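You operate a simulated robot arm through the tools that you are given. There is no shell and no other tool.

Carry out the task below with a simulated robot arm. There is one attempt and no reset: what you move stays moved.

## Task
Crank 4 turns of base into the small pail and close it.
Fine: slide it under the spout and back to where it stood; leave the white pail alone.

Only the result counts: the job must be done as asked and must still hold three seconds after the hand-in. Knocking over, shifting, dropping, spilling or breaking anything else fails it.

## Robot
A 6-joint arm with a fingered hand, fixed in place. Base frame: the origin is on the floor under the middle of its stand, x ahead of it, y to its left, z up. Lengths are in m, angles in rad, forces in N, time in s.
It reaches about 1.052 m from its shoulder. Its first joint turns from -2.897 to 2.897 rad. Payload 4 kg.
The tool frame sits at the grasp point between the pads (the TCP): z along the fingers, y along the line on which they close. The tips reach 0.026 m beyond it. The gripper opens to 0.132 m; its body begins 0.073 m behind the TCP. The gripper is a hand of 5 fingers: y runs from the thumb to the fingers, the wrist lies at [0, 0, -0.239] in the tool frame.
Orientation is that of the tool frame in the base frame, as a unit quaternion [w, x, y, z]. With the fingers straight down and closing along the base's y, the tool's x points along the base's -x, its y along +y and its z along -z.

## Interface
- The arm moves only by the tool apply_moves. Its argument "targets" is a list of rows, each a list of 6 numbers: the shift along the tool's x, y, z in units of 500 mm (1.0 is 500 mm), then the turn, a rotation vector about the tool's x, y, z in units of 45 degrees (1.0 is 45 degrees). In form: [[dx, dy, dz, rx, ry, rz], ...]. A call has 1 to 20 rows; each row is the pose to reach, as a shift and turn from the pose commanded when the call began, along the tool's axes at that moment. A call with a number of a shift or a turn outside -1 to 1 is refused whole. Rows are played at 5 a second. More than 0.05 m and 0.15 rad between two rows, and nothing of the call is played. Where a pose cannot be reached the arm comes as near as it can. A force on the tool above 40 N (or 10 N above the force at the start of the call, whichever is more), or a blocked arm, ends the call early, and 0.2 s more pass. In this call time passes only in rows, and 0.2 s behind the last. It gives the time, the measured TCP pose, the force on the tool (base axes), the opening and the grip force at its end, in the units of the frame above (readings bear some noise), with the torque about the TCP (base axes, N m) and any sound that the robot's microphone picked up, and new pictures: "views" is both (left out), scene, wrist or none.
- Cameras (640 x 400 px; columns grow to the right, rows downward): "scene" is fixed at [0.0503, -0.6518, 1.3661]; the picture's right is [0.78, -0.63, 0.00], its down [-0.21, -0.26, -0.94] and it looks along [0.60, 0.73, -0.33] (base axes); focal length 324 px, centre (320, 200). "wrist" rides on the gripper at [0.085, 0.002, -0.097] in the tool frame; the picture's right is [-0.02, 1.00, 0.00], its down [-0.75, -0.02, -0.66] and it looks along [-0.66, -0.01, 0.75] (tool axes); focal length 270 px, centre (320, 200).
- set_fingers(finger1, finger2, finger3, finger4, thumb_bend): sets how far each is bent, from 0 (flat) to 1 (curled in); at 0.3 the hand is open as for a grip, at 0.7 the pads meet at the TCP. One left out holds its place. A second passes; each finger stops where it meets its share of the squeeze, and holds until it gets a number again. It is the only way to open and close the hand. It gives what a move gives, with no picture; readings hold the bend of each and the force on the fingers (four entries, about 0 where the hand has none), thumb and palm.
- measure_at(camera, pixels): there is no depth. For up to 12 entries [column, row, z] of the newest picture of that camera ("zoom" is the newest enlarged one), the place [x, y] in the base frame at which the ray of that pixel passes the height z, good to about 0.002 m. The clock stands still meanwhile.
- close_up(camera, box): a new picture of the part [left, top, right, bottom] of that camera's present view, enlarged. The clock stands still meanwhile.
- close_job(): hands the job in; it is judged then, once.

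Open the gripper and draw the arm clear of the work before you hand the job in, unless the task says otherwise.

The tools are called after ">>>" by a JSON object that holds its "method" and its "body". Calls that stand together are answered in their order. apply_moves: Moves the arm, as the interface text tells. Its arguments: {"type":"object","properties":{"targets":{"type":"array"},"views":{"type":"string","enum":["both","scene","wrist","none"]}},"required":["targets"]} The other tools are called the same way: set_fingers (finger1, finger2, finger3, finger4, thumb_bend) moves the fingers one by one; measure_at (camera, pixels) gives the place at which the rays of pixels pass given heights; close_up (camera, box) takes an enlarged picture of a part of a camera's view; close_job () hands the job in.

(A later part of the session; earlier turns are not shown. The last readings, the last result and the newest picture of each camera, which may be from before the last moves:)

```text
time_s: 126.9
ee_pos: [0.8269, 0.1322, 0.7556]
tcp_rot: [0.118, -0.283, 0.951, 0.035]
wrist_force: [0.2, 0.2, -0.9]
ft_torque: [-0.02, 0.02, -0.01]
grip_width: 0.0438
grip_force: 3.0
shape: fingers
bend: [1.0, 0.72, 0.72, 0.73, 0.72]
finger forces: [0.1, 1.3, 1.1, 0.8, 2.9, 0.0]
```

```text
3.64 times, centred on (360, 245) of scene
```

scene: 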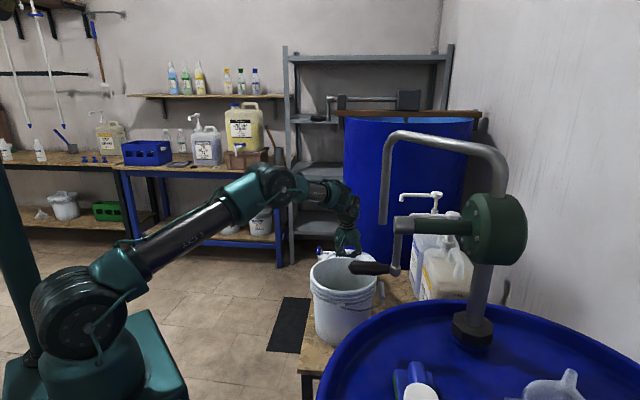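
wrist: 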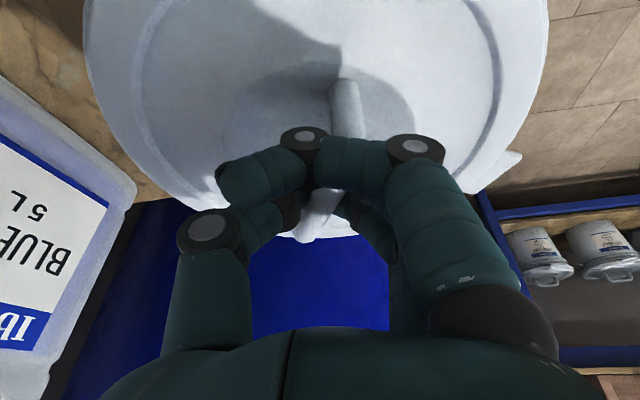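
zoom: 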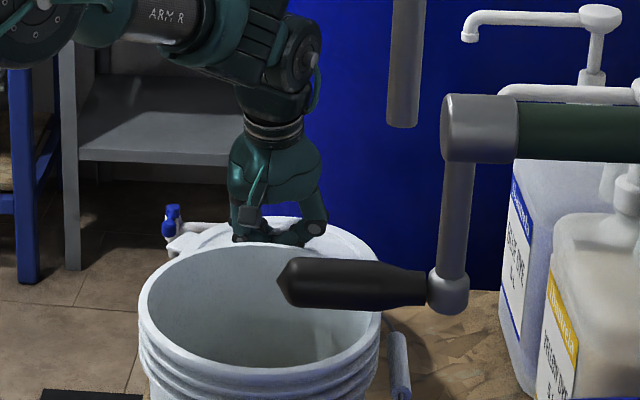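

The lid hangs level. I'll keep lifting straight up by 0.16 m so it clears the pail rim.

>>> {"method": "apply_moves", "body": {"targets": [[-0.0098, 0, -0.0387, 0, 0, 0], [-0.0197, 0, -0.0774, 0, 0, 0], [-0.0295, 0, -0.1161, 0, 0, 0], [-0.0393, 0, -0.1549, 0, 0, 0], [-0.0491, 0, -0.1936, 0, 0, 0], [-0.059, 0, -0.2323, 0, 0, 0], [-0.0688, 0, -0.271, 0, 0, 0], [-0.0786, 0, -0.3097, 0, 0, 0]], "views": "both"}}

>>> {"method": "close_up", "body": {"camera": "scene", "box": [290, 150, 430, 320]}}

```text
time_s: 128.7
ee_pos: [0.8278, 0.1315, 0.914]
tcp_rot: [0.117, -0.282, 0.951, 0.035]
wrist_force: [0.4, 0.7, -0.9]
ft_torque: [0.03, 0.02, -0.01]
grip_width: 0.0441
grip_force: 3.0
shape: fingers
bend: [1.0, 0.72, 0.72, 0.73, 0.72]
finger forces: [0.0, 1.3, 1.1, 0.7, 2.9, 0.0]
```

scene: 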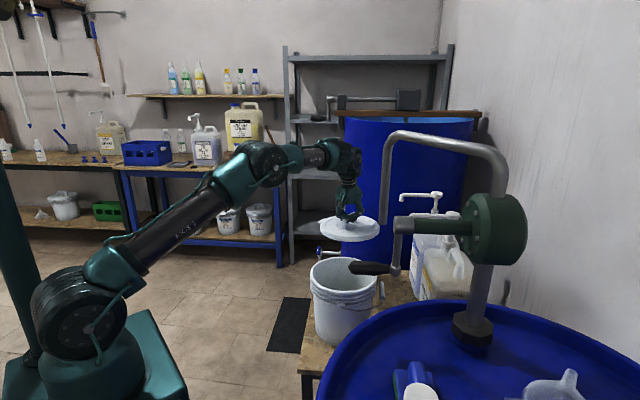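
wrist: 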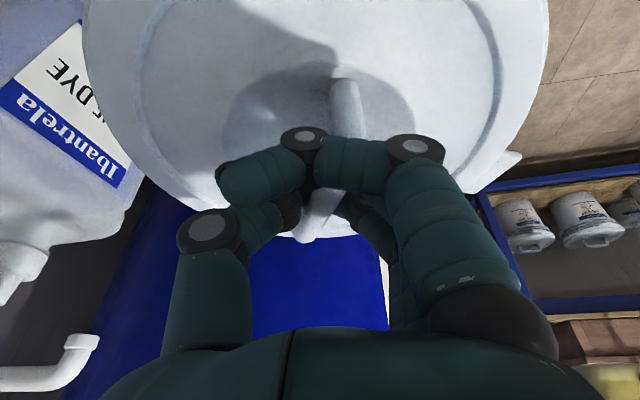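

```text
2.35 times, centred on (360, 235) of scene
```

zoom: 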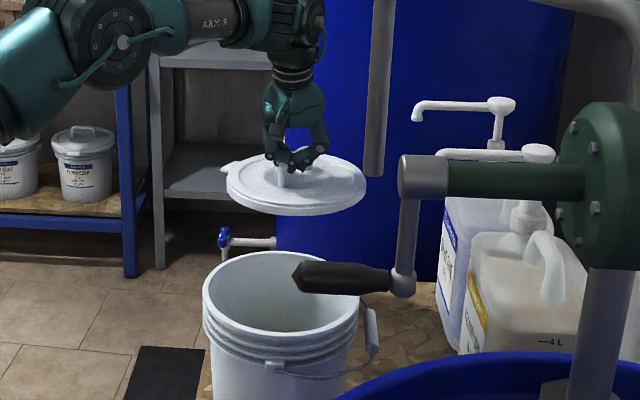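

The lid hangs level above the table. I'll measure the lid's centre in this view (edges at z about 0.87), to plan the move over the pail.

>>> {"method": "close_up", "body": {"camera": "scene", "box": [305, 190, 395, 260]}}

```text
5.71 times, centred on (350, 225) of scene
```

zoom: 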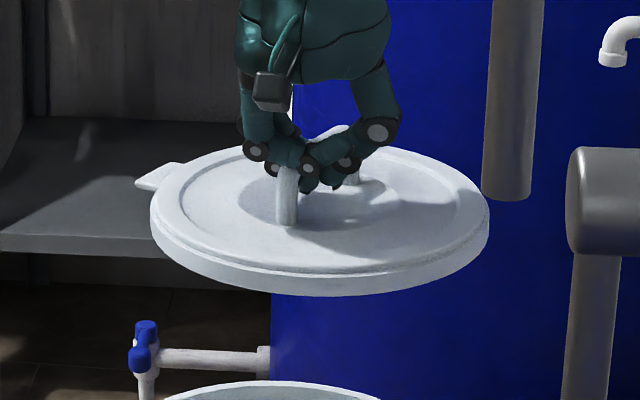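

The lid's centre is essentially at the TCP xy (about 0.825,0.131), with its plane at z of about 0.875. I'll carry it level over the pail centre (about 0.654,-0.024), slowly, at constant height.

>>> {"method": "apply_moves", "body": {"targets": [[0.037, -0.0059, -0.0093, 0, 0, 0], [0.0739, -0.0118, -0.0185, 0, 0, 0], [0.1109, -0.0178, -0.0278, 0, 0, 0], [0.1479, -0.0237, -0.037, 0, 0, 0], [0.1848, -0.0296, -0.0463, 0, 0, 0], [0.2218, -0.0355, -0.0555, 0, 0, 0], [0.2588, -0.0414, -0.0648, 0, 0, 0], [0.2957, -0.0473, -0.074, 0, 0, 0], [0.3327, -0.0533, -0.0833, 0, 0, 0], [0.3697, -0.0592, -0.0925, 0, 0, 0], [0.4066, -0.0651, -0.1018, 0, 0, 0], [0.4436, -0.071, -0.111, 0, 0, 0]], "views": "both"}}

>>> {"method": "close_up", "body": {"camera": "scene", "box": [290, 200, 410, 350]}}

```text
time_s: 131.3
ee_pos: [0.6544, -0.0238, 0.9178]
tcp_rot: [0.118, -0.283, 0.951, 0.035]
wrist_force: [0.3, -0.9, -1.0]
ft_torque: [0.0, -0.03, 0.01]
grip_width: 0.0439
grip_force: 2.5
shape: fingers
bend: [1.0, 0.72, 0.72, 0.73, 0.72]
finger forces: [0.1, 1.1, 1.0, 0.5, 2.5, 0.0]
```

scene: 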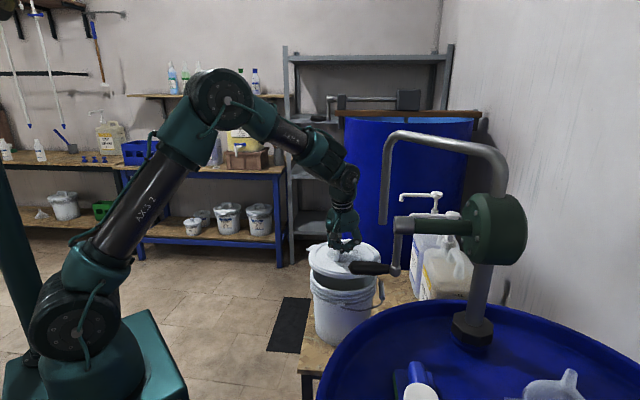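
wrist: 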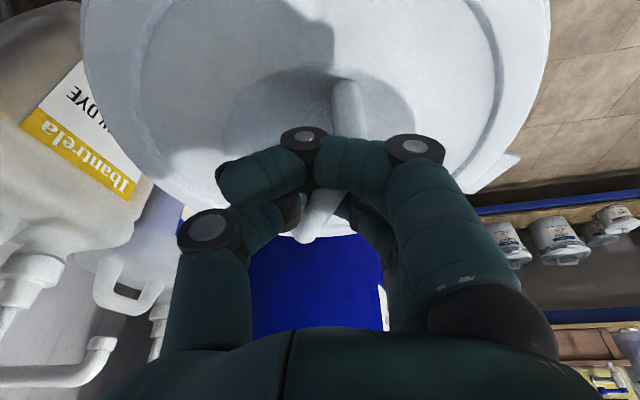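

```text
2.67 times, centred on (350, 275) of scene
```

zoom: 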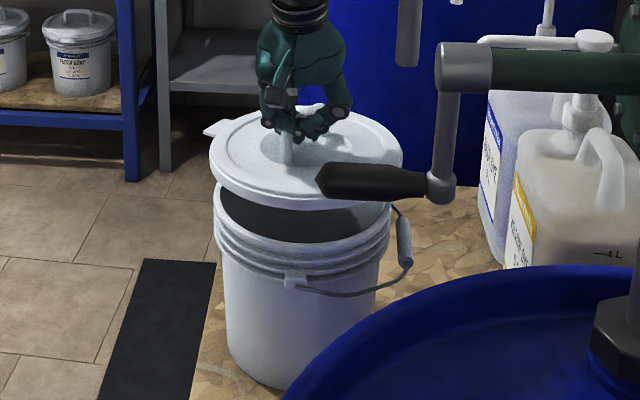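

The lid is right above the pail and level. I'll zoom in to check the alignment of lid and rim before lowering.

>>> {"method": "close_up", "body": {"camera": "scene", "box": [305, 225, 395, 300]}}

```text
5.33 times, centred on (350, 262) of scene
```

zoom: 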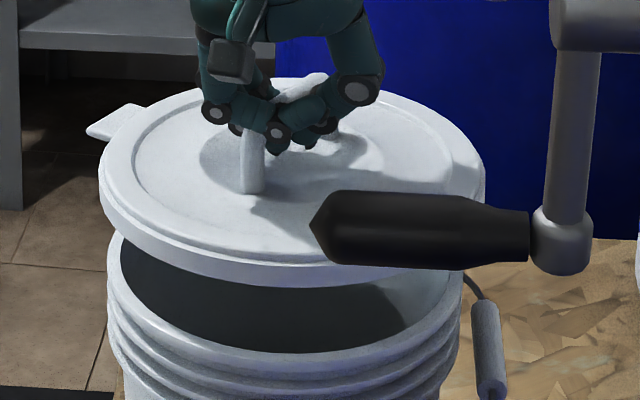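

The rim centre is about 2–3 mm left of the lid centre in the picture (columns 343.3 and 344.75). I'll correct by (-2,+2) mm and lower 35 mm.

>>> {"method": "apply_moves", "body": {"targets": [[0.0014, 0.005, -0.0004, 0, 0, 0], [0.0057, 0.005, 0.0165, 0, 0, 0], [0.0099, 0.005, 0.0335, 0, 0, 0], [0.0142, 0.005, 0.0504, 0, 0, 0], [0.0184, 0.005, 0.0673, 0, 0, 0]], "views": "both"}}

>>> {"method": "close_up", "body": {"camera": "scene", "box": [305, 235, 395, 310]}}

```text
time_s: 132.5
ee_pos: [0.6519, -0.0209, 0.8811]
tcp_rot: [0.118, -0.283, 0.951, 0.035]
wrist_force: [0.6, -0.5, -1.1]
ft_torque: [0.0, -0.03, 0.0]
grip_width: 0.0437
grip_force: 3.1
shape: fingers
bend: [1.0, 0.72, 0.72, 0.73, 0.72]
finger forces: [0.0, 1.2, 1.1, 0.6, 2.6, 0.0]
```

scene: 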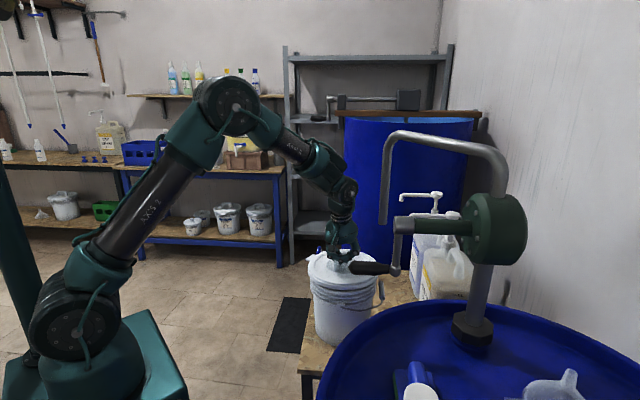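
wrist: 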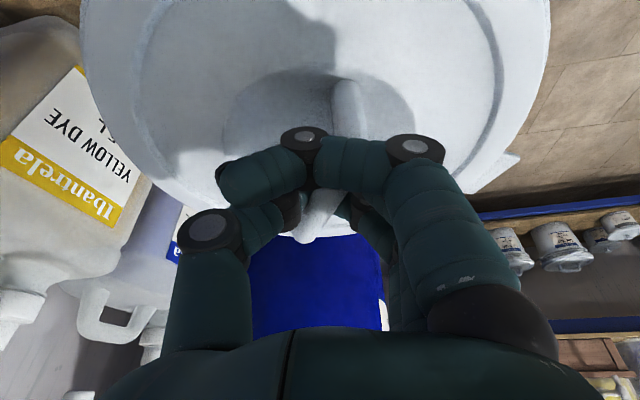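

```text
5.33 times, centred on (350, 272) of scene
```

zoom: 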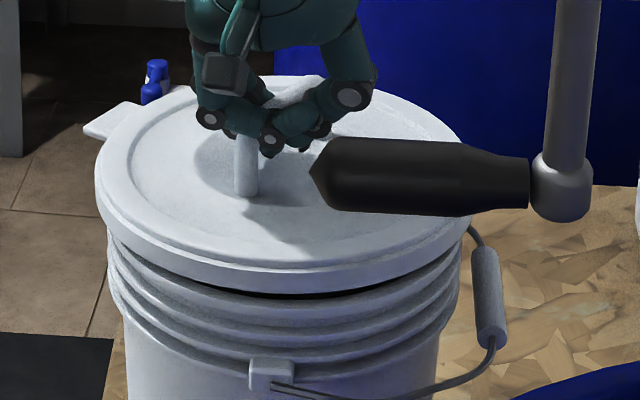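

The lid overhangs the rim equally left and right (13 and 12 px), with a thin dark gap at the front. I'll lower in small steps until contact.

>>> {"method": "apply_moves", "body": {"targets": [[0.0024, 0, 0.0097, 0, 0, 0], [0.0048, 0, 0.0194, 0, 0, 0]], "views": "none"}}

>>> {"method": "close_up", "body": {"camera": "scene", "box": [305, 235, 395, 310]}}

```text
time_s: 133.1
ee_pos: [0.6537, -0.0224, 0.8712]
tcp_rot: [0.118, -0.283, 0.951, 0.035]
wrist_force: [0.5, 0.7, -0.2]
ft_torque: [-0.01, 0.02, -0.01]
grip_width: 0.0436
grip_force: 1.7
shape: fingers
bend: [1.0, 0.73, 0.72, 0.73, 0.72]
finger forces: [0.0, 0.1, 0.9, 0.3, 2.0, 0.0]
```

```text
5.33 times, centred on (350, 272) of scene
```

zoom: 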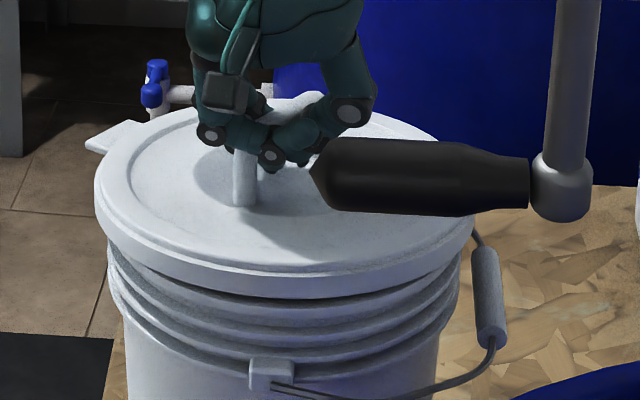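

The lid's weight is now carried by the pail (wrist force z went from -1.1 to -0.2 N). I'll press on gently in small steps.

>>> {"method": "apply_moves", "body": {"targets": [[0.0015, 0, 0.0058, 0, 0, 0], [0.0029, 0, 0.0116, 0, 0, 0]], "views": "none"}}

>>> {"method": "close_up", "body": {"camera": "scene", "box": [305, 235, 395, 310]}}

>>> {"method": "close_up", "body": {"camera": "wrist", "box": [60, 0, 580, 300]}}

```text
time_s: 133.7
ee_pos: [0.6518, -0.0212, 0.8662]
tcp_rot: [0.119, -0.282, 0.951, 0.035]
wrist_force: [-3.0, 1.6, 11.0]
ft_torque: [-0.03, 0.24, 0.01]
grip_width: 0.045
grip_force: 6.7
shape: fingers
bend: [1.0, 0.73, 0.73, 0.73, 0.72]
finger forces: [6.6, 5.9, 0.0, 0.0, 0.1, 0.0]
```

```text
5.33 times, centred on (350, 272) of scene
```

zoom: 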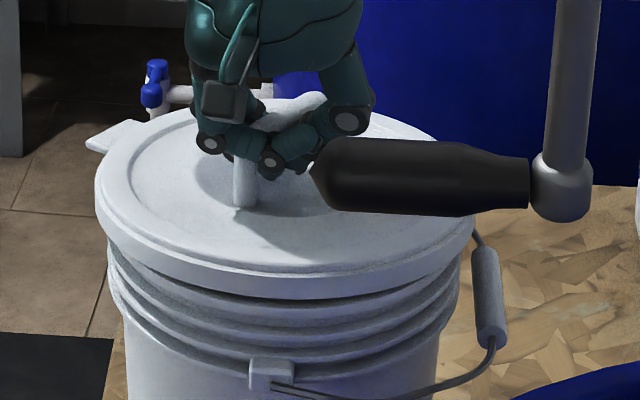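

```text
1.23 times, centred on (320, 150) of wrist
```

zoom: 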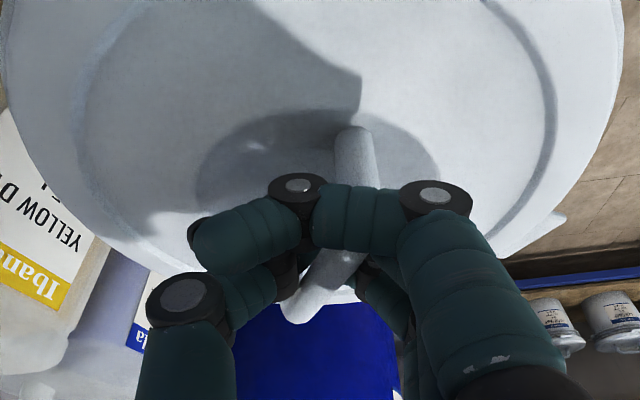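

The lid sits on the rim, with 11 N of downward push registered. I'll open the grip, back the hand off upwards, and look at how the lid is seated.

>>> {"method": "apply_moves", "body": {"targets": [[-0.0015, 0, -0.0058, 0, 0, 0]], "views": "none"}}

>>> {"method": "set_fingers", "body": {"finger2": 0.6, "finger3": 0.6, "finger4": 0.6, "thumb_bend": 0.6}}

>>> {"method": "close_up", "body": {"camera": "wrist", "box": [60, 0, 580, 300]}}

```text
time_s: 134.1
ee_pos: [0.6522, -0.0213, 0.8676]
tcp_rot: [0.118, -0.281, 0.952, 0.034]
wrist_force: [-0.9, 0.6, 0.1]
ft_torque: [0.01, 0.04, 0.0]
grip_width: 0.0444
grip_force: 0.0
shape: fingers
bend: [1.0, 0.73, 0.73, 0.73, 0.72]
finger forces: [0.0, 0.0, 0.0, 0.0, 0.1, 0.0]
```

```text
time_s: 135.1
ee_pos: [0.6527, -0.022, 0.8699]
tcp_rot: [0.119, -0.282, 0.951, 0.034]
wrist_force: [3.3, 1.8, 32.3]
ft_torque: [-0.26, -0.18, 0.05]
grip_width: 0.0464
grip_force: 16.1
shape: fingers
bend: [1.0, 0.7, 0.6, 0.6, 0.64]
finger forces: [0.0, 10.9, 0.0, 0.0, 21.9, 0.1]
```

```text
1.23 times, centred on (320, 150) of wrist
```

zoom: 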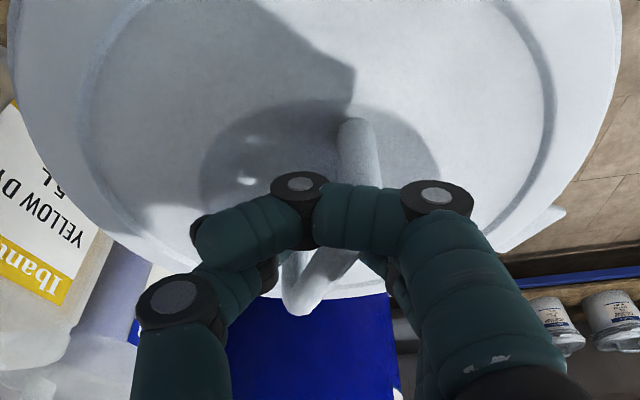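

Opening the fingers presses their tips onto the lid (about 32 N), so I'll raise the hand 10 mm to free them.

>>> {"method": "apply_moves", "body": {"targets": [[-0.0024, 0, -0.0097, 0, 0, 0], [-0.0048, 0, -0.0194, 0, 0, 0]], "views": "none"}}

>>> {"method": "close_up", "body": {"camera": "wrist", "box": [60, 0, 580, 300]}}

>>> {"method": "close_up", "body": {"camera": "scene", "box": [305, 235, 395, 310]}}

```text
time_s: 135.7
ee_pos: [0.6515, -0.022, 0.8763]
tcp_rot: [0.116, -0.282, 0.952, 0.035]
wrist_force: [-0.2, -0.4, -0.7]
ft_torque: [0.0, -0.02, 0.01]
grip_width: 0.048
grip_force: 0.0
shape: fingers
bend: [1.0, 0.6, 0.6, 0.6, 0.6]
finger forces: [0.0, 0.0, 0.0, 0.0, 0.0, 0.0]
```

```text
1.23 times, centred on (320, 150) of wrist
```

zoom: 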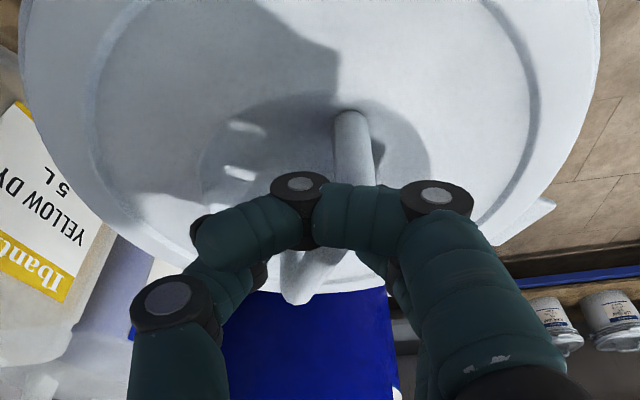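

```text
5.33 times, centred on (350, 272) of scene
```

zoom: 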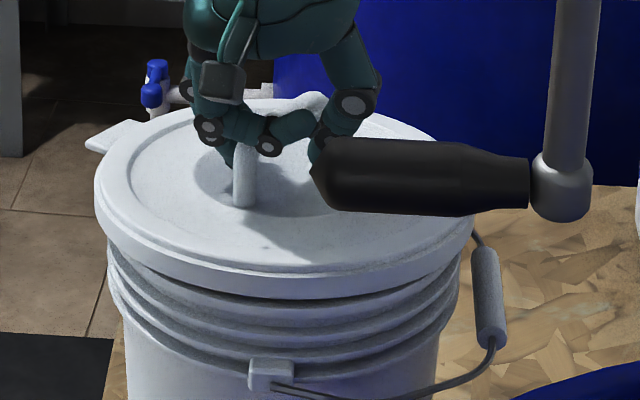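

The fingers are free and the lid stays in place. I'll raise the hand 80 mm to get a clear look.

>>> {"method": "apply_moves", "body": {"targets": [[-0.0048, 0, -0.0194, 0, 0, 0], [-0.0121, 0, -0.0484, 0, 0, 0], [-0.0242, 0, -0.0968, 0, 0, 0], [-0.0388, 0, -0.1549, 0, 0, 0]], "views": "both"}}

>>> {"method": "close_up", "body": {"camera": "scene", "box": [305, 235, 395, 310]}}

>>> {"method": "close_up", "body": {"camera": "wrist", "box": [60, 0, 580, 300]}}

```text
time_s: 136.7
ee_pos: [0.6527, -0.0211, 0.9575]
tcp_rot: [0.118, -0.282, 0.952, 0.035]
wrist_force: [-0.3, -0.5, 1.9]
ft_torque: [-0.01, 0.02, 0.03]
grip_width: 0.048
grip_force: 0.1
shape: fingers
bend: [1.0, 0.6, 0.6, 0.6, 0.6]
finger forces: [0.1, 0.0, 0.0, 0.1, 0.0, 0.0]
```

scene: 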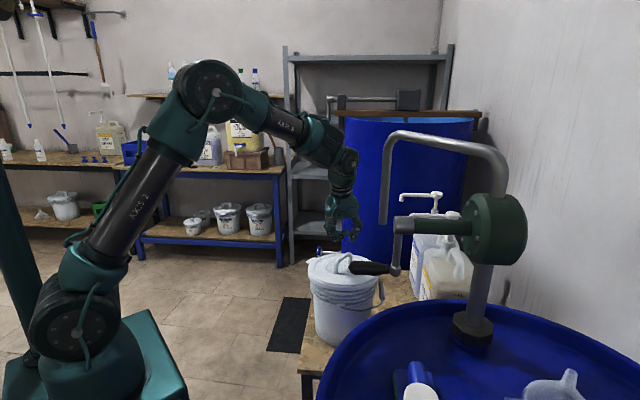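
wrist: 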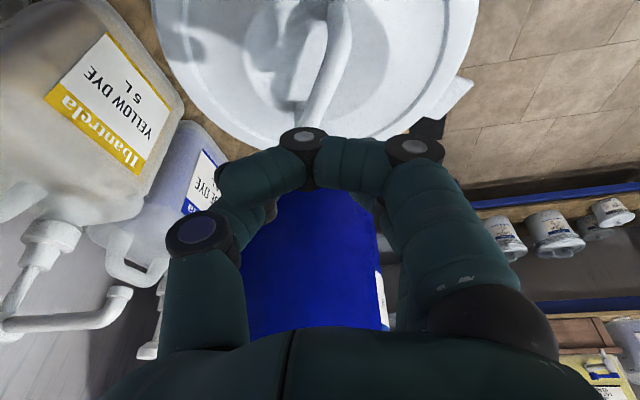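

```text
5.33 times, centred on (350, 272) of scene
```

zoom: 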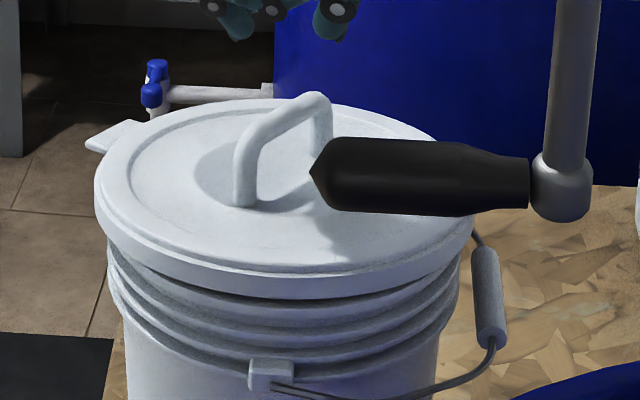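

```text
1.23 times, centred on (320, 150) of wrist
```

zoom: 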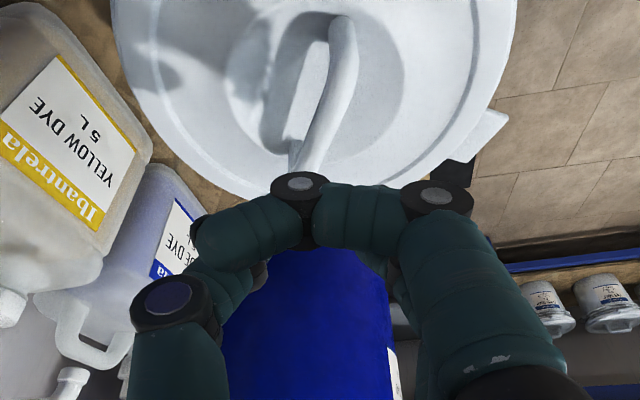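

The lid lies level on the pail. I'll zoom right into the front edge to see whether the lid's skirt has gone over the rim lip or is just resting on it.

>>> {"method": "close_up", "body": {"camera": "scene", "box": [315, 265, 375, 305]}}

>>> {"method": "close_up", "body": {"camera": "scene", "box": [210, 195, 280, 240]}}

```text
10.00 times, centred on (345, 285) of scene
```

zoom: 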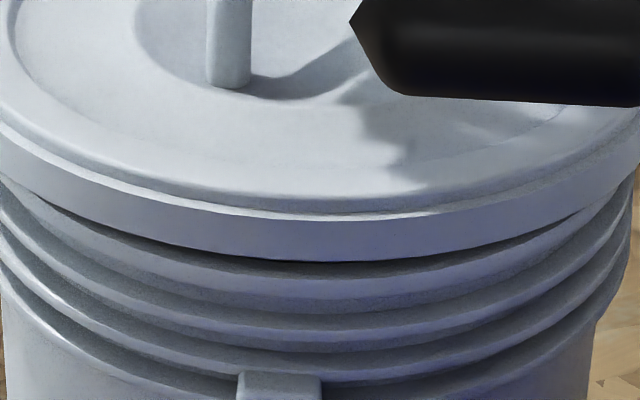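

```text
8.89 times, centred on (245, 218) of scene
```

zoom: 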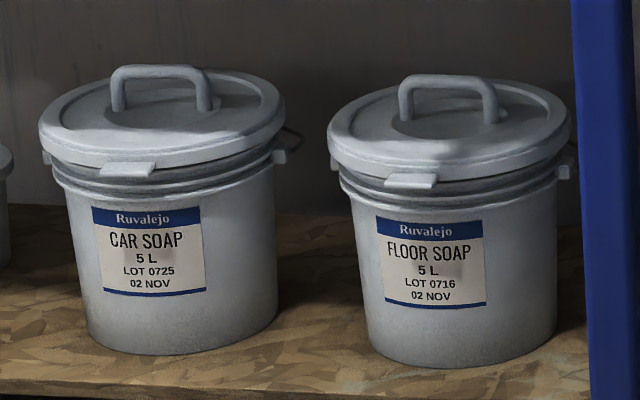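

The rim lip (the band just below the skirt) is still visible, so the lid is only resting and needs to be pressed down. I'll level the hand, set all five digits as a claw straddling the bar, and press on the lid plane.

>>> {"method": "set_fingers", "body": {"finger1": 0.5, "finger2": 0.5, "finger3": 0.5, "finger4": 0.5, "thumb_bend": 0.5}}

>>> {"method": "apply_moves", "body": {"targets": [[0, 0, 0, 0, 0.105, 0], [0, 0, 0, 0, 0.21, 0], [0, 0, 0, 0, 0.313, 0]], "views": "both"}}

>>> {"method": "close_up", "body": {"camera": "wrist", "box": [60, 0, 580, 300]}}

```text
time_s: 137.7
ee_pos: [0.652, -0.0217, 0.9582]
tcp_rot: [0.117, -0.283, 0.951, 0.035]
wrist_force: [0.4, 0.3, 0.4]
ft_torque: [0.02, -0.03, -0.02]
grip_width: 0.0741
grip_force: 0.1
shape: fingers
bend: [0.5, 0.5, 0.5, 0.5, 0.5]
finger forces: [0.0, 0.1, 0.0, 0.0, 0.1, 0.0]
```

```text
time_s: 138.5
ee_pos: [0.652, -0.0215, 0.9577]
tcp_rot: [-0.001, -0.285, 0.958, 0.0]
wrist_force: [-0.3, -0.4, 0.1]
ft_torque: [0.0, 0.03, 0.0]
grip_width: 0.0743
grip_force: 0.0
shape: fingers
bend: [0.5, 0.5, 0.5, 0.5, 0.5]
finger forces: [0.1, 0.0, 0.0, 0.0, 0.0, 0.0]
```

scene: 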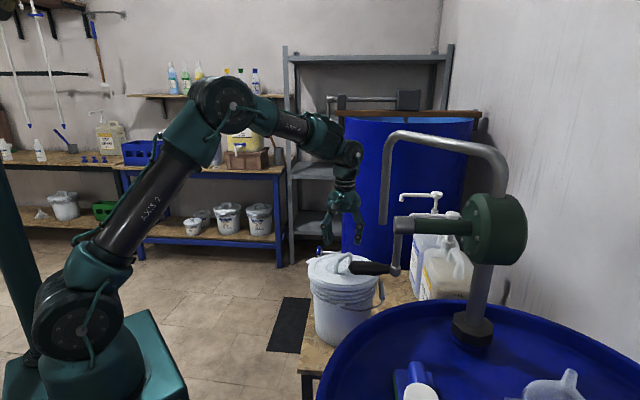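
wrist: 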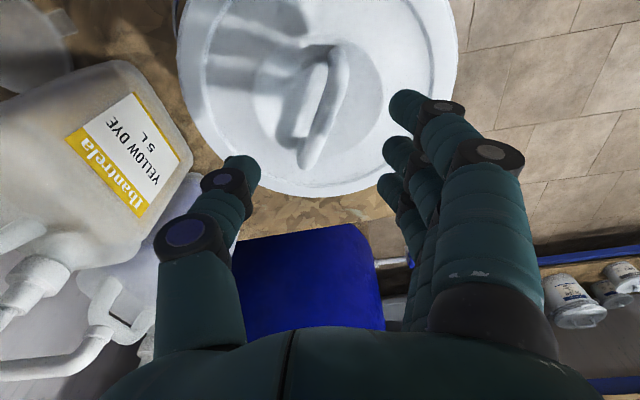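

```text
1.23 times, centred on (320, 150) of wrist
```

zoom: 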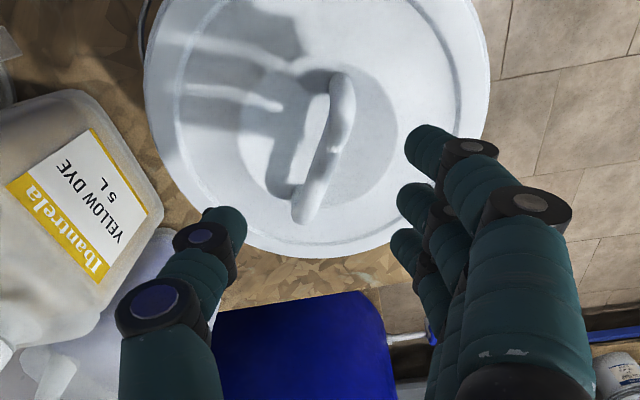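

The lid covers the pail all round. I'll descend to just above it, to z about 0.885.

>>> {"method": "apply_moves", "body": {"targets": [[0, 0, 0.04, 0, 0, 0], [0, 0, 0.08, 0, 0, 0], [0, 0, 0.115, 0, 0, 0], [0, 0, 0.145, 0, 0, 0]], "views": "wrist"}}

>>> {"method": "close_up", "body": {"camera": "scene", "box": [305, 225, 395, 310]}}

```text
time_s: 139.5
ee_pos: [0.6549, -0.02, 0.8857]
tcp_rot: [0.0, -0.284, 0.959, -0.001]
wrist_force: [0.0, -0.3, -0.3]
ft_torque: [0.0, 0.01, -0.01]
grip_width: 0.0742
grip_force: 0.1
shape: fingers
bend: [0.5, 0.5, 0.5, 0.5, 0.5]
finger forces: [0.0, 0.1, 0.1, 0.0, 0.1, 0.0]
```

wrist: 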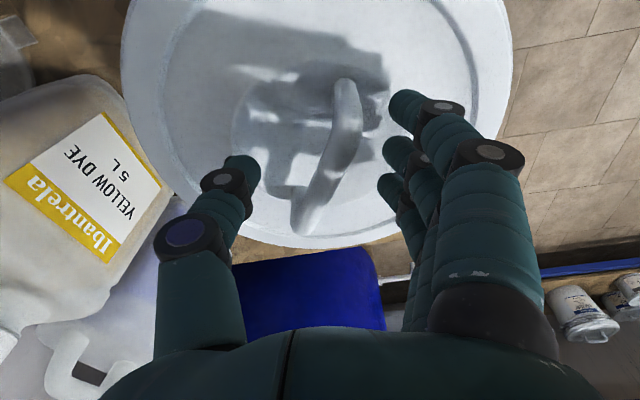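

```text
4.71 times, centred on (350, 268) of scene
```

zoom: 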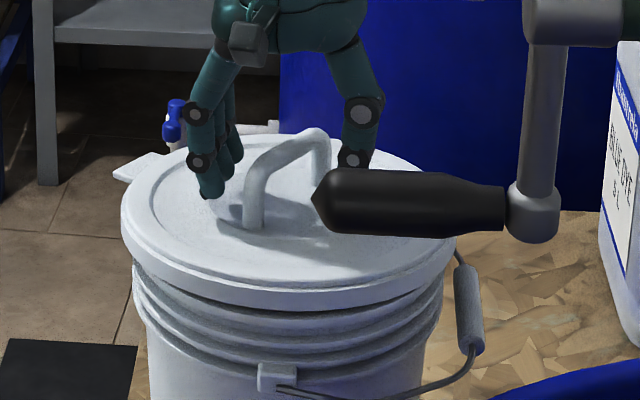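

The claw straddles the bar symmetrically. I'll press down in small steps and watch the force and any sound.

>>> {"method": "apply_moves", "body": {"targets": [[0, 0, 0.012, 0, 0, 0], [0, 0, 0.022, 0, 0, 0], [0, 0, 0.03, 0, 0, 0]], "views": "none"}}

```text
time_s: 140.3
ee_pos: [0.6529, -0.0218, 0.8725]
tcp_rot: [0.002, -0.285, 0.958, 0.0]
wrist_force: [-3.0, -1.7, 31.9]
ft_torque: [0.03, 1.36, 0.14]
grip_width: 0.0749
grip_force: 15.6
shape: fingers
bend: [0.54, 0.5, 0.5, 0.5, 0.5]
finger forces: [24.9, 0.0, 0.0, 0.0, 6.7, 0.0]
```

Finger 1 takes most of the load (25 N). I'll lift, bend it more so fingers 2–4 share the press, and press again.

>>> {"method": "apply_moves", "body": {"targets": [[0, 0, -0.02, 0, 0, 0]], "views": "none"}}

>>> {"method": "set_fingers", "body": {"finger1": 0.64, "finger2": 0.46, "finger3": 0.46, "finger4": 0.46, "thumb_bend": 0.5}}

>>> {"method": "apply_moves", "body": {"targets": [[0, 0, 0.01, 0, 0, 0], [0, 0, 0.018, 0, 0, 0], [0, 0, 0.026, 0, 0, 0]], "views": "none"}}

```text
time_s: 140.7
ee_pos: [0.6524, -0.0213, 0.8795]
tcp_rot: [0.0, -0.286, 0.958, 0.0]
wrist_force: [-0.1, -0.1, -0.6]
ft_torque: [0.03, 0.01, 0.0]
grip_width: 0.0748
grip_force: 0.0
shape: fingers
bend: [0.5, 0.5, 0.5, 0.5, 0.5]
finger forces: [0.1, 0.0, 0.0, 0.0, 0.1, 0.0]
```

```text
time_s: 141.7
ee_pos: [0.6526, -0.0208, 0.881]
tcp_rot: [0.0, -0.285, 0.959, 0.0]
wrist_force: [0.3, 0.4, -0.3]
ft_torque: [0.02, 0.02, 0.03]
grip_width: 0.0552
grip_force: 0.9
shape: fingers
bend: [0.63, 0.46, 0.46, 0.46, 0.5]
finger forces: [0.6, 0.0, 0.0, 0.0, 0.0, 0.1]
```

```text
time_s: 142.7
ee_pos: [0.6541, -0.0195, 0.8729]
tcp_rot: [0.003, -0.284, 0.959, -0.001]
wrist_force: [-3.0, 0.3, 10.3]
ft_torque: [-0.3, 0.07, -0.08]
grip_width: 0.0551
grip_force: 5.2
shape: fingers
bend: [0.64, 0.46, 0.46, 0.46, 0.5]
finger forces: [4.2, 0.0, 0.0, 0.0, 6.5, 0.1]
stopped in row 3: the force on the tool passed its limit at 42 N (the readings are from after the stop); the commanded pose is now the measured one
```

It reached 42 N and stopped, with no click heard. I'll look at the lid's state.

>>> {"method": "close_up", "body": {"camera": "scene", "box": [305, 225, 395, 310]}}

>>> {"method": "close_up", "body": {"camera": "wrist", "box": [60, 20, 580, 300]}}

>>> {"method": "close_up", "body": {"camera": "scene", "box": [315, 265, 375, 305]}}

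```text
4.71 times, centred on (350, 268) of scene
```

zoom: 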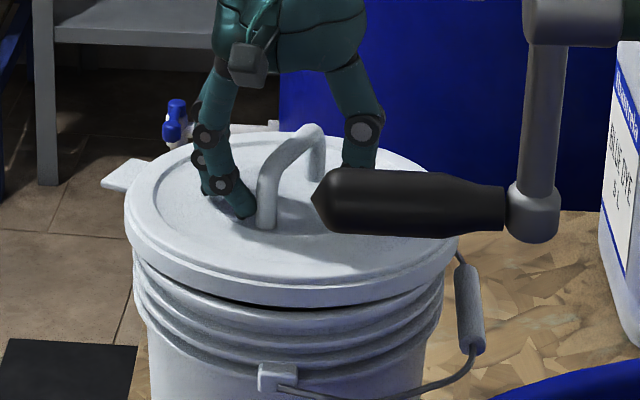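

```text
1.23 times, centred on (320, 160) of wrist
```

zoom: 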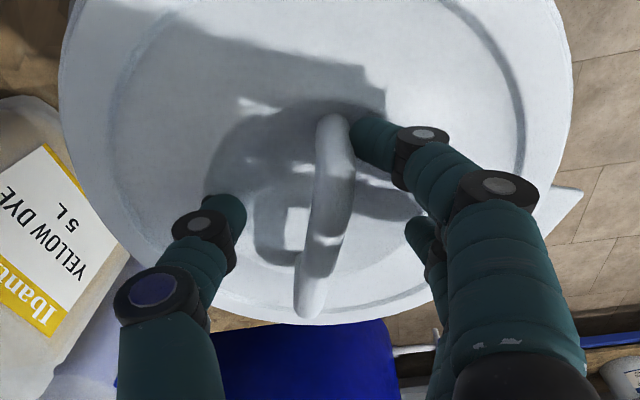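

```text
10.00 times, centred on (345, 285) of scene
```

zoom: 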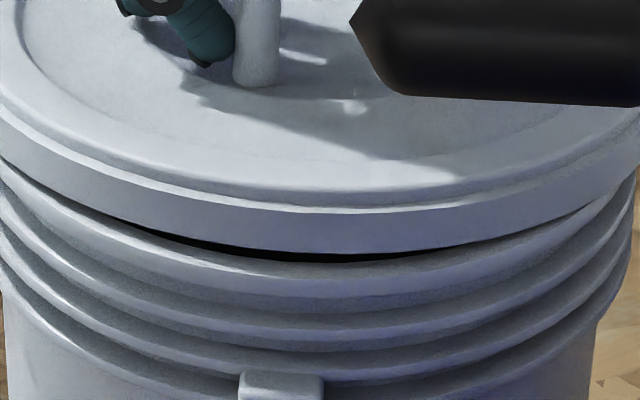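

The press was off-centre and pushed the lid about 2–3 mm sideways, so the front gap has opened slightly. I'll raise the hand and measure the lid's actual position from above before correcting it.

>>> {"method": "apply_moves", "body": {"targets": [[0, 0, -0.03, 0, 0, 0], [0, 0, -0.09, 0, 0, 0], [0, 0, -0.17, 0, 0, 0], [0.05, 0, -0.25, 0, 0, 0], [0.1, 0, -0.33, 0, 0, 0]], "views": "both"}}

>>> {"method": "close_up", "body": {"camera": "wrist", "box": [170, 20, 470, 210]}}

>>> {"method": "close_up", "body": {"camera": "scene", "box": [305, 235, 395, 310]}}

```text
time_s: 143.8
ee_pos: [0.6098, -0.0478, 1.0359]
tcp_rot: [0.002, -0.285, 0.959, -0.001]
wrist_force: [-0.5, -0.8, 0.6]
ft_torque: [0.01, 0.02, -0.04]
grip_width: 0.0545
grip_force: 0.1
shape: fingers
bend: [0.64, 0.46, 0.46, 0.46, 0.5]
finger forces: [0.0, 0.0, 0.0, 0.0, 0.0, 0.1]
```

scene: 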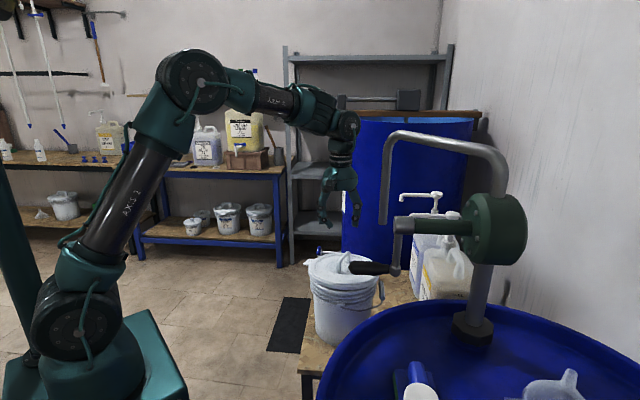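
wrist: 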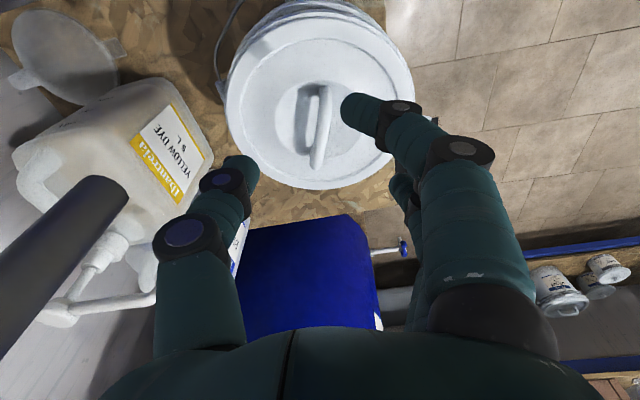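

```text
2.11 times, centred on (320, 115) of wrist
```

zoom: 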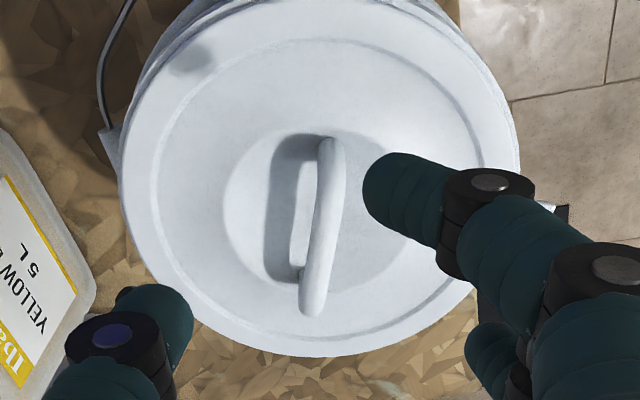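

```text
5.33 times, centred on (350, 272) of scene
```

zoom: 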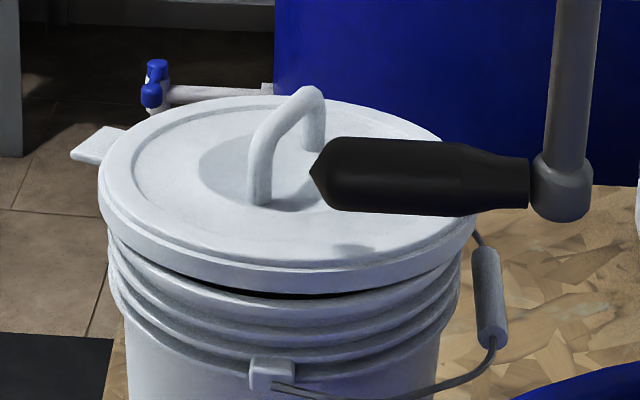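

I'll take a wrist close-up that includes the whole lid outline and the pail's near rim.

>>> {"method": "close_up", "body": {"camera": "wrist", "box": [200, -20, 440, 200]}}

```text
refused: -20 is not a number from 0 to 400
```

>>> {"method": "close_up", "body": {"camera": "wrist", "box": [200, 0, 440, 200]}}

```text
2.00 times, centred on (320, 100) of wrist
```

zoom: 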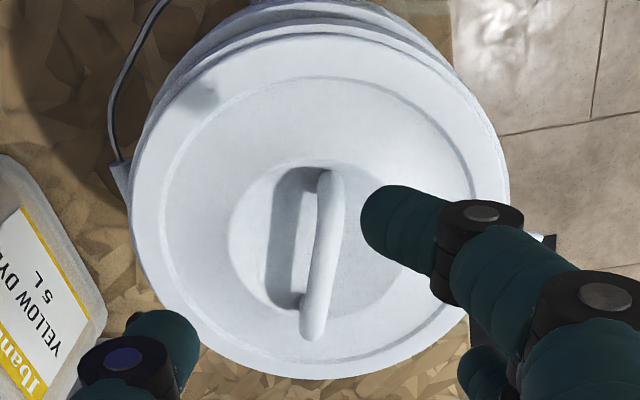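

Measuring the lid outline at z of about 0.827 and the bar ends gives its centre.

>>> {"method": "measure_at", "body": {"camera": "zoom", "pixels": [[130, 205, 0.827], [510, 185, 0.827], [310, 33, 0.827], [312, 380, 0.827], [165, 90, 0.827], [460, 320, 0.827], [470, 90, 0.827], [180, 315, 0.827], [325, 178, 0.86], [312, 332, 0.86], [318, 255, 0.86]]}}

```text
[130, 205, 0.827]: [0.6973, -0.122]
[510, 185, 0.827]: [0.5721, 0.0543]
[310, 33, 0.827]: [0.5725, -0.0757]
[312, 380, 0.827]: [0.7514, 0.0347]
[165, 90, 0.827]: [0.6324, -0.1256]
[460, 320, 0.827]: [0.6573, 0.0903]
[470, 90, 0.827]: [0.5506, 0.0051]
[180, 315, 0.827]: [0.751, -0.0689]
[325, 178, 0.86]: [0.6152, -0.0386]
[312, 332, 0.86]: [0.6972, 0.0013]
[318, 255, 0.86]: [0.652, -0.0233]
```

The pail's rim shows beyond the lid on the near side (rows 0–30 in this zoom), so the lid seems shifted away from the robot. I'll measure both edges there.

>>> {"method": "measure_at", "body": {"camera": "zoom", "pixels": [[310, 33, 0.82], [310, 20, 0.812], [310, 2, 0.8], [200, 75, 0.82], [180, 62, 0.81], [165, 55, 0.8], [450, 70, 0.82], [455, 55, 0.81], [130, 205, 0.82], [122, 190, 0.8]]}}

>>> {"method": "close_up", "body": {"camera": "wrist", "box": [220, 0, 420, 70]}}

```text
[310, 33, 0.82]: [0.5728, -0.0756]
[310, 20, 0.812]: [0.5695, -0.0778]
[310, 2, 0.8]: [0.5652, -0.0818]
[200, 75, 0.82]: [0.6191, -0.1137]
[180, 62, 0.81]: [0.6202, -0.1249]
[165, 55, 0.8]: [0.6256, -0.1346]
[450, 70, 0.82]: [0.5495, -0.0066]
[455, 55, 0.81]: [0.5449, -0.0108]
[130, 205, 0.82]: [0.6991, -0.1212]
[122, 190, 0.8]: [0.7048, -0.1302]
```

```text
3.20 times, centred on (320, 35) of wrist
```

zoom: 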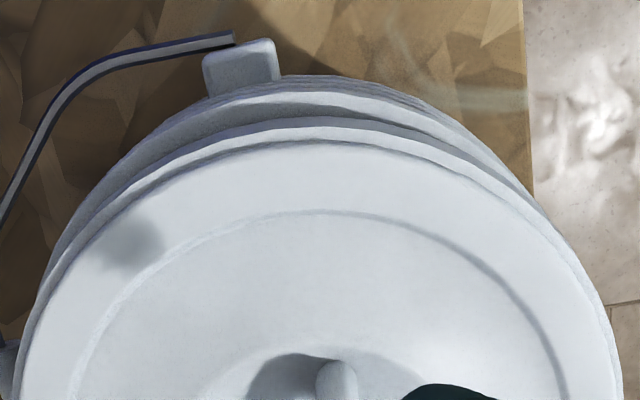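

The lid sits about 10 mm too far from the robot, along tool -x, which is why it can't seat. I'll re-grip the bar the way that worked before, with finger 1 curled, to lift and shift it. First I'll move above the bar, aligned to its 26° direction.

>>> {"method": "set_fingers", "body": {"finger1": 1.0, "finger2": 0.58, "finger3": 0.58, "finger4": 0.58, "thumb_bend": 0.58}}

>>> {"method": "apply_moves", "body": {"targets": [[-0.0273, -0.0004, 0.04, 0, 0, 0.039], [-0.0545, -0.0008, 0.11, 0, 0, 0.078], [-0.0818, -0.0012, 0.185, 0, 0, 0.117], [-0.109, -0.0016, 0.26, 0, 0, 0.156]], "views": "both"}}

>>> {"method": "close_up", "body": {"camera": "wrist", "box": [60, 0, 580, 300]}}

```text
time_s: 144.8
ee_pos: [0.611, -0.048, 1.0358]
tcp_rot: [0.004, -0.285, 0.959, -0.001]
wrist_force: [0.2, 0.1, 0.1]
ft_torque: [0.0, 0.0, -0.02]
grip_width: 0.0488
grip_force: 0.0
shape: fingers
bend: [1.0, 0.57, 0.57, 0.57, 0.57]
finger forces: [0.0, 0.1, 0.0, 0.0, 0.0, 0.0]
```

```text
time_s: 145.8
ee_pos: [0.6582, -0.0181, 0.909]
tcp_rot: [0.004, -0.225, 0.974, -0.001]
wrist_force: [-0.5, 0.7, -0.4]
ft_torque: [0.04, 0.01, 0.0]
grip_width: 0.0492
grip_force: 0.0
shape: fingers
bend: [1.0, 0.57, 0.57, 0.57, 0.57]
finger forces: [0.1, 0.1, 0.0, 0.0, 0.1, 0.0]
```

scene: 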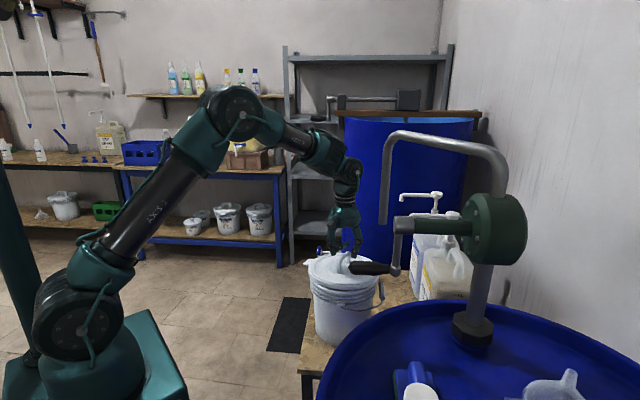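
wrist: 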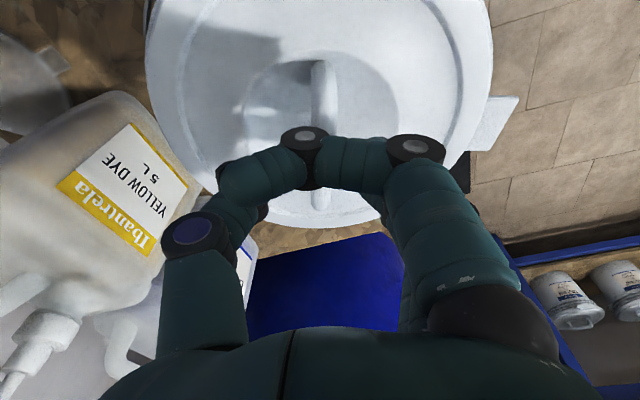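

```text
1.23 times, centred on (320, 150) of wrist
```

zoom: 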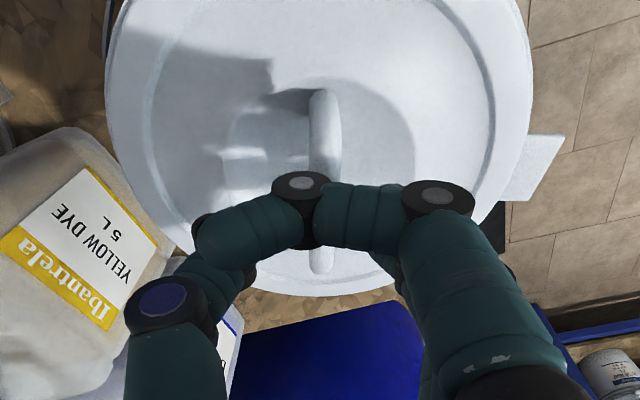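

The bar is aligned (column about 323). I'll descend to z of about 0.870 in small steps.

>>> {"method": "apply_moves", "body": {"targets": [[0, 0.002, 0.03, 0, 0, 0], [0, 0.002, 0.055, 0, 0, 0], [0, 0.002, 0.07, 0, 0, 0], [0, 0.002, 0.078, 0, 0, 0]], "views": "wrist"}}

>>> {"method": "close_up", "body": {"camera": "scene", "box": [305, 225, 395, 300]}}

```text
time_s: 147.0
ee_pos: [0.6599, -0.0193, 0.8731]
tcp_rot: [0.007, -0.225, 0.974, -0.002]
wrist_force: [-1.2, -0.6, 8.7]
ft_torque: [-0.3, -0.03, -0.03]
grip_width: 0.0485
grip_force: 4.3
shape: fingers
bend: [1.0, 0.57, 0.57, 0.57, 0.58]
finger forces: [0.0, 0.1, 0.0, 0.0, 8.8, 0.0]
stopped in row 4: the force on the tool passed its limit at 42 N (the readings are from after the stop); the commanded pose is now the measured one
```

wrist: 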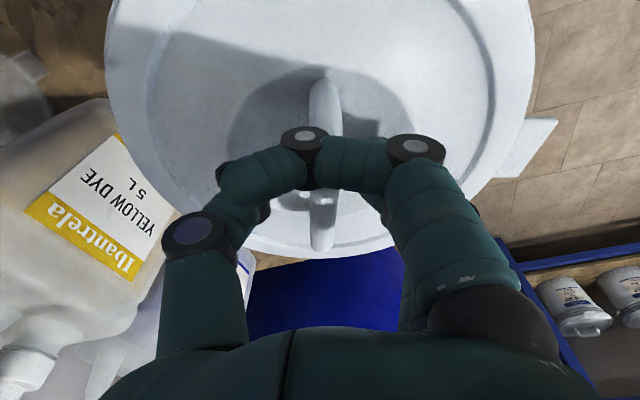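

```text
5.33 times, centred on (350, 262) of scene
```

zoom: 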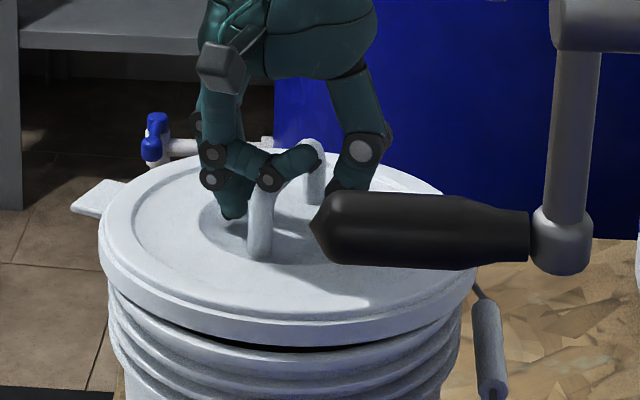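

The thumb tip touched the lid at z 0.873. I'll raise 4 mm and close evenly onto the bar as before.

>>> {"method": "apply_moves", "body": {"targets": [[0, 0, -0.008, 0, 0, 0]], "views": "none"}}

>>> {"method": "set_fingers", "body": {"finger2": 0.66, "finger3": 0.66, "finger4": 0.66, "thumb_bend": 0.66}}

>>> {"method": "set_fingers", "body": {"finger2": 0.71, "finger3": 0.71, "finger4": 0.71, "thumb_bend": 0.71}}

>>> {"method": "close_up", "body": {"camera": "wrist", "box": [60, 0, 580, 300]}}

```text
time_s: 147.4
ee_pos: [0.6586, -0.0192, 0.8745]
tcp_rot: [0.006, -0.224, 0.975, -0.002]
wrist_force: [-0.4, -0.1, -0.1]
ft_torque: [0.0, -0.01, 0.0]
grip_width: 0.0486
grip_force: 0.0
shape: fingers
bend: [1.0, 0.57, 0.57, 0.57, 0.57]
finger forces: [0.1, 0.1, 0.0, 0.1, 0.0, 0.0]
```

```text
time_s: 148.4
ee_pos: [0.6596, -0.0183, 0.875]
tcp_rot: [0.006, -0.223, 0.975, -0.002]
wrist_force: [-0.5, -0.2, 0.4]
ft_torque: [-0.02, -0.02, 0.01]
grip_width: 0.0456
grip_force: 0.1
shape: fingers
bend: [1.0, 0.66, 0.66, 0.66, 0.66]
finger forces: [0.0, 0.0, 0.0, 0.0, 0.0, 0.0]
```

```text
time_s: 149.4
ee_pos: [0.6589, -0.0182, 0.8744]
tcp_rot: [0.007, -0.224, 0.975, -0.002]
wrist_force: [-2.0, 0.2, -0.1]
ft_torque: [0.02, 0.07, 0.06]
grip_width: 0.0441
grip_force: 1.7
shape: fingers
bend: [1.0, 0.71, 0.71, 0.7, 0.7]
finger forces: [0.0, 0.0, 0.1, 1.9, 0.8, 0.0]
```

```text
1.23 times, centred on (320, 150) of wrist
```

zoom: 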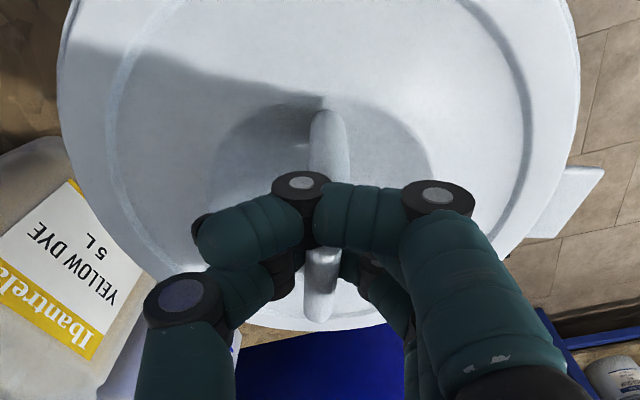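

Light contact is made (finger 4 at 1.9 N, thumb 0.8 N). I'll squeeze slightly more.

>>> {"method": "set_fingers", "body": {"finger2": 0.735, "finger3": 0.735, "finger4": 0.73, "thumb_bend": 0.735}}

```text
time_s: 150.4
ee_pos: [0.6593, -0.0192, 0.8734]
tcp_rot: [0.005, -0.224, 0.975, -0.001]
wrist_force: [0.8, 0.7, -0.8]
ft_torque: [0.01, -0.02, -0.02]
grip_width: 0.0437
grip_force: 2.1
shape: fingers
bend: [1.0, 0.72, 0.73, 0.73, 0.72]
finger forces: [0.1, 1.3, 0.0, 0.5, 2.1, 0.0]
```

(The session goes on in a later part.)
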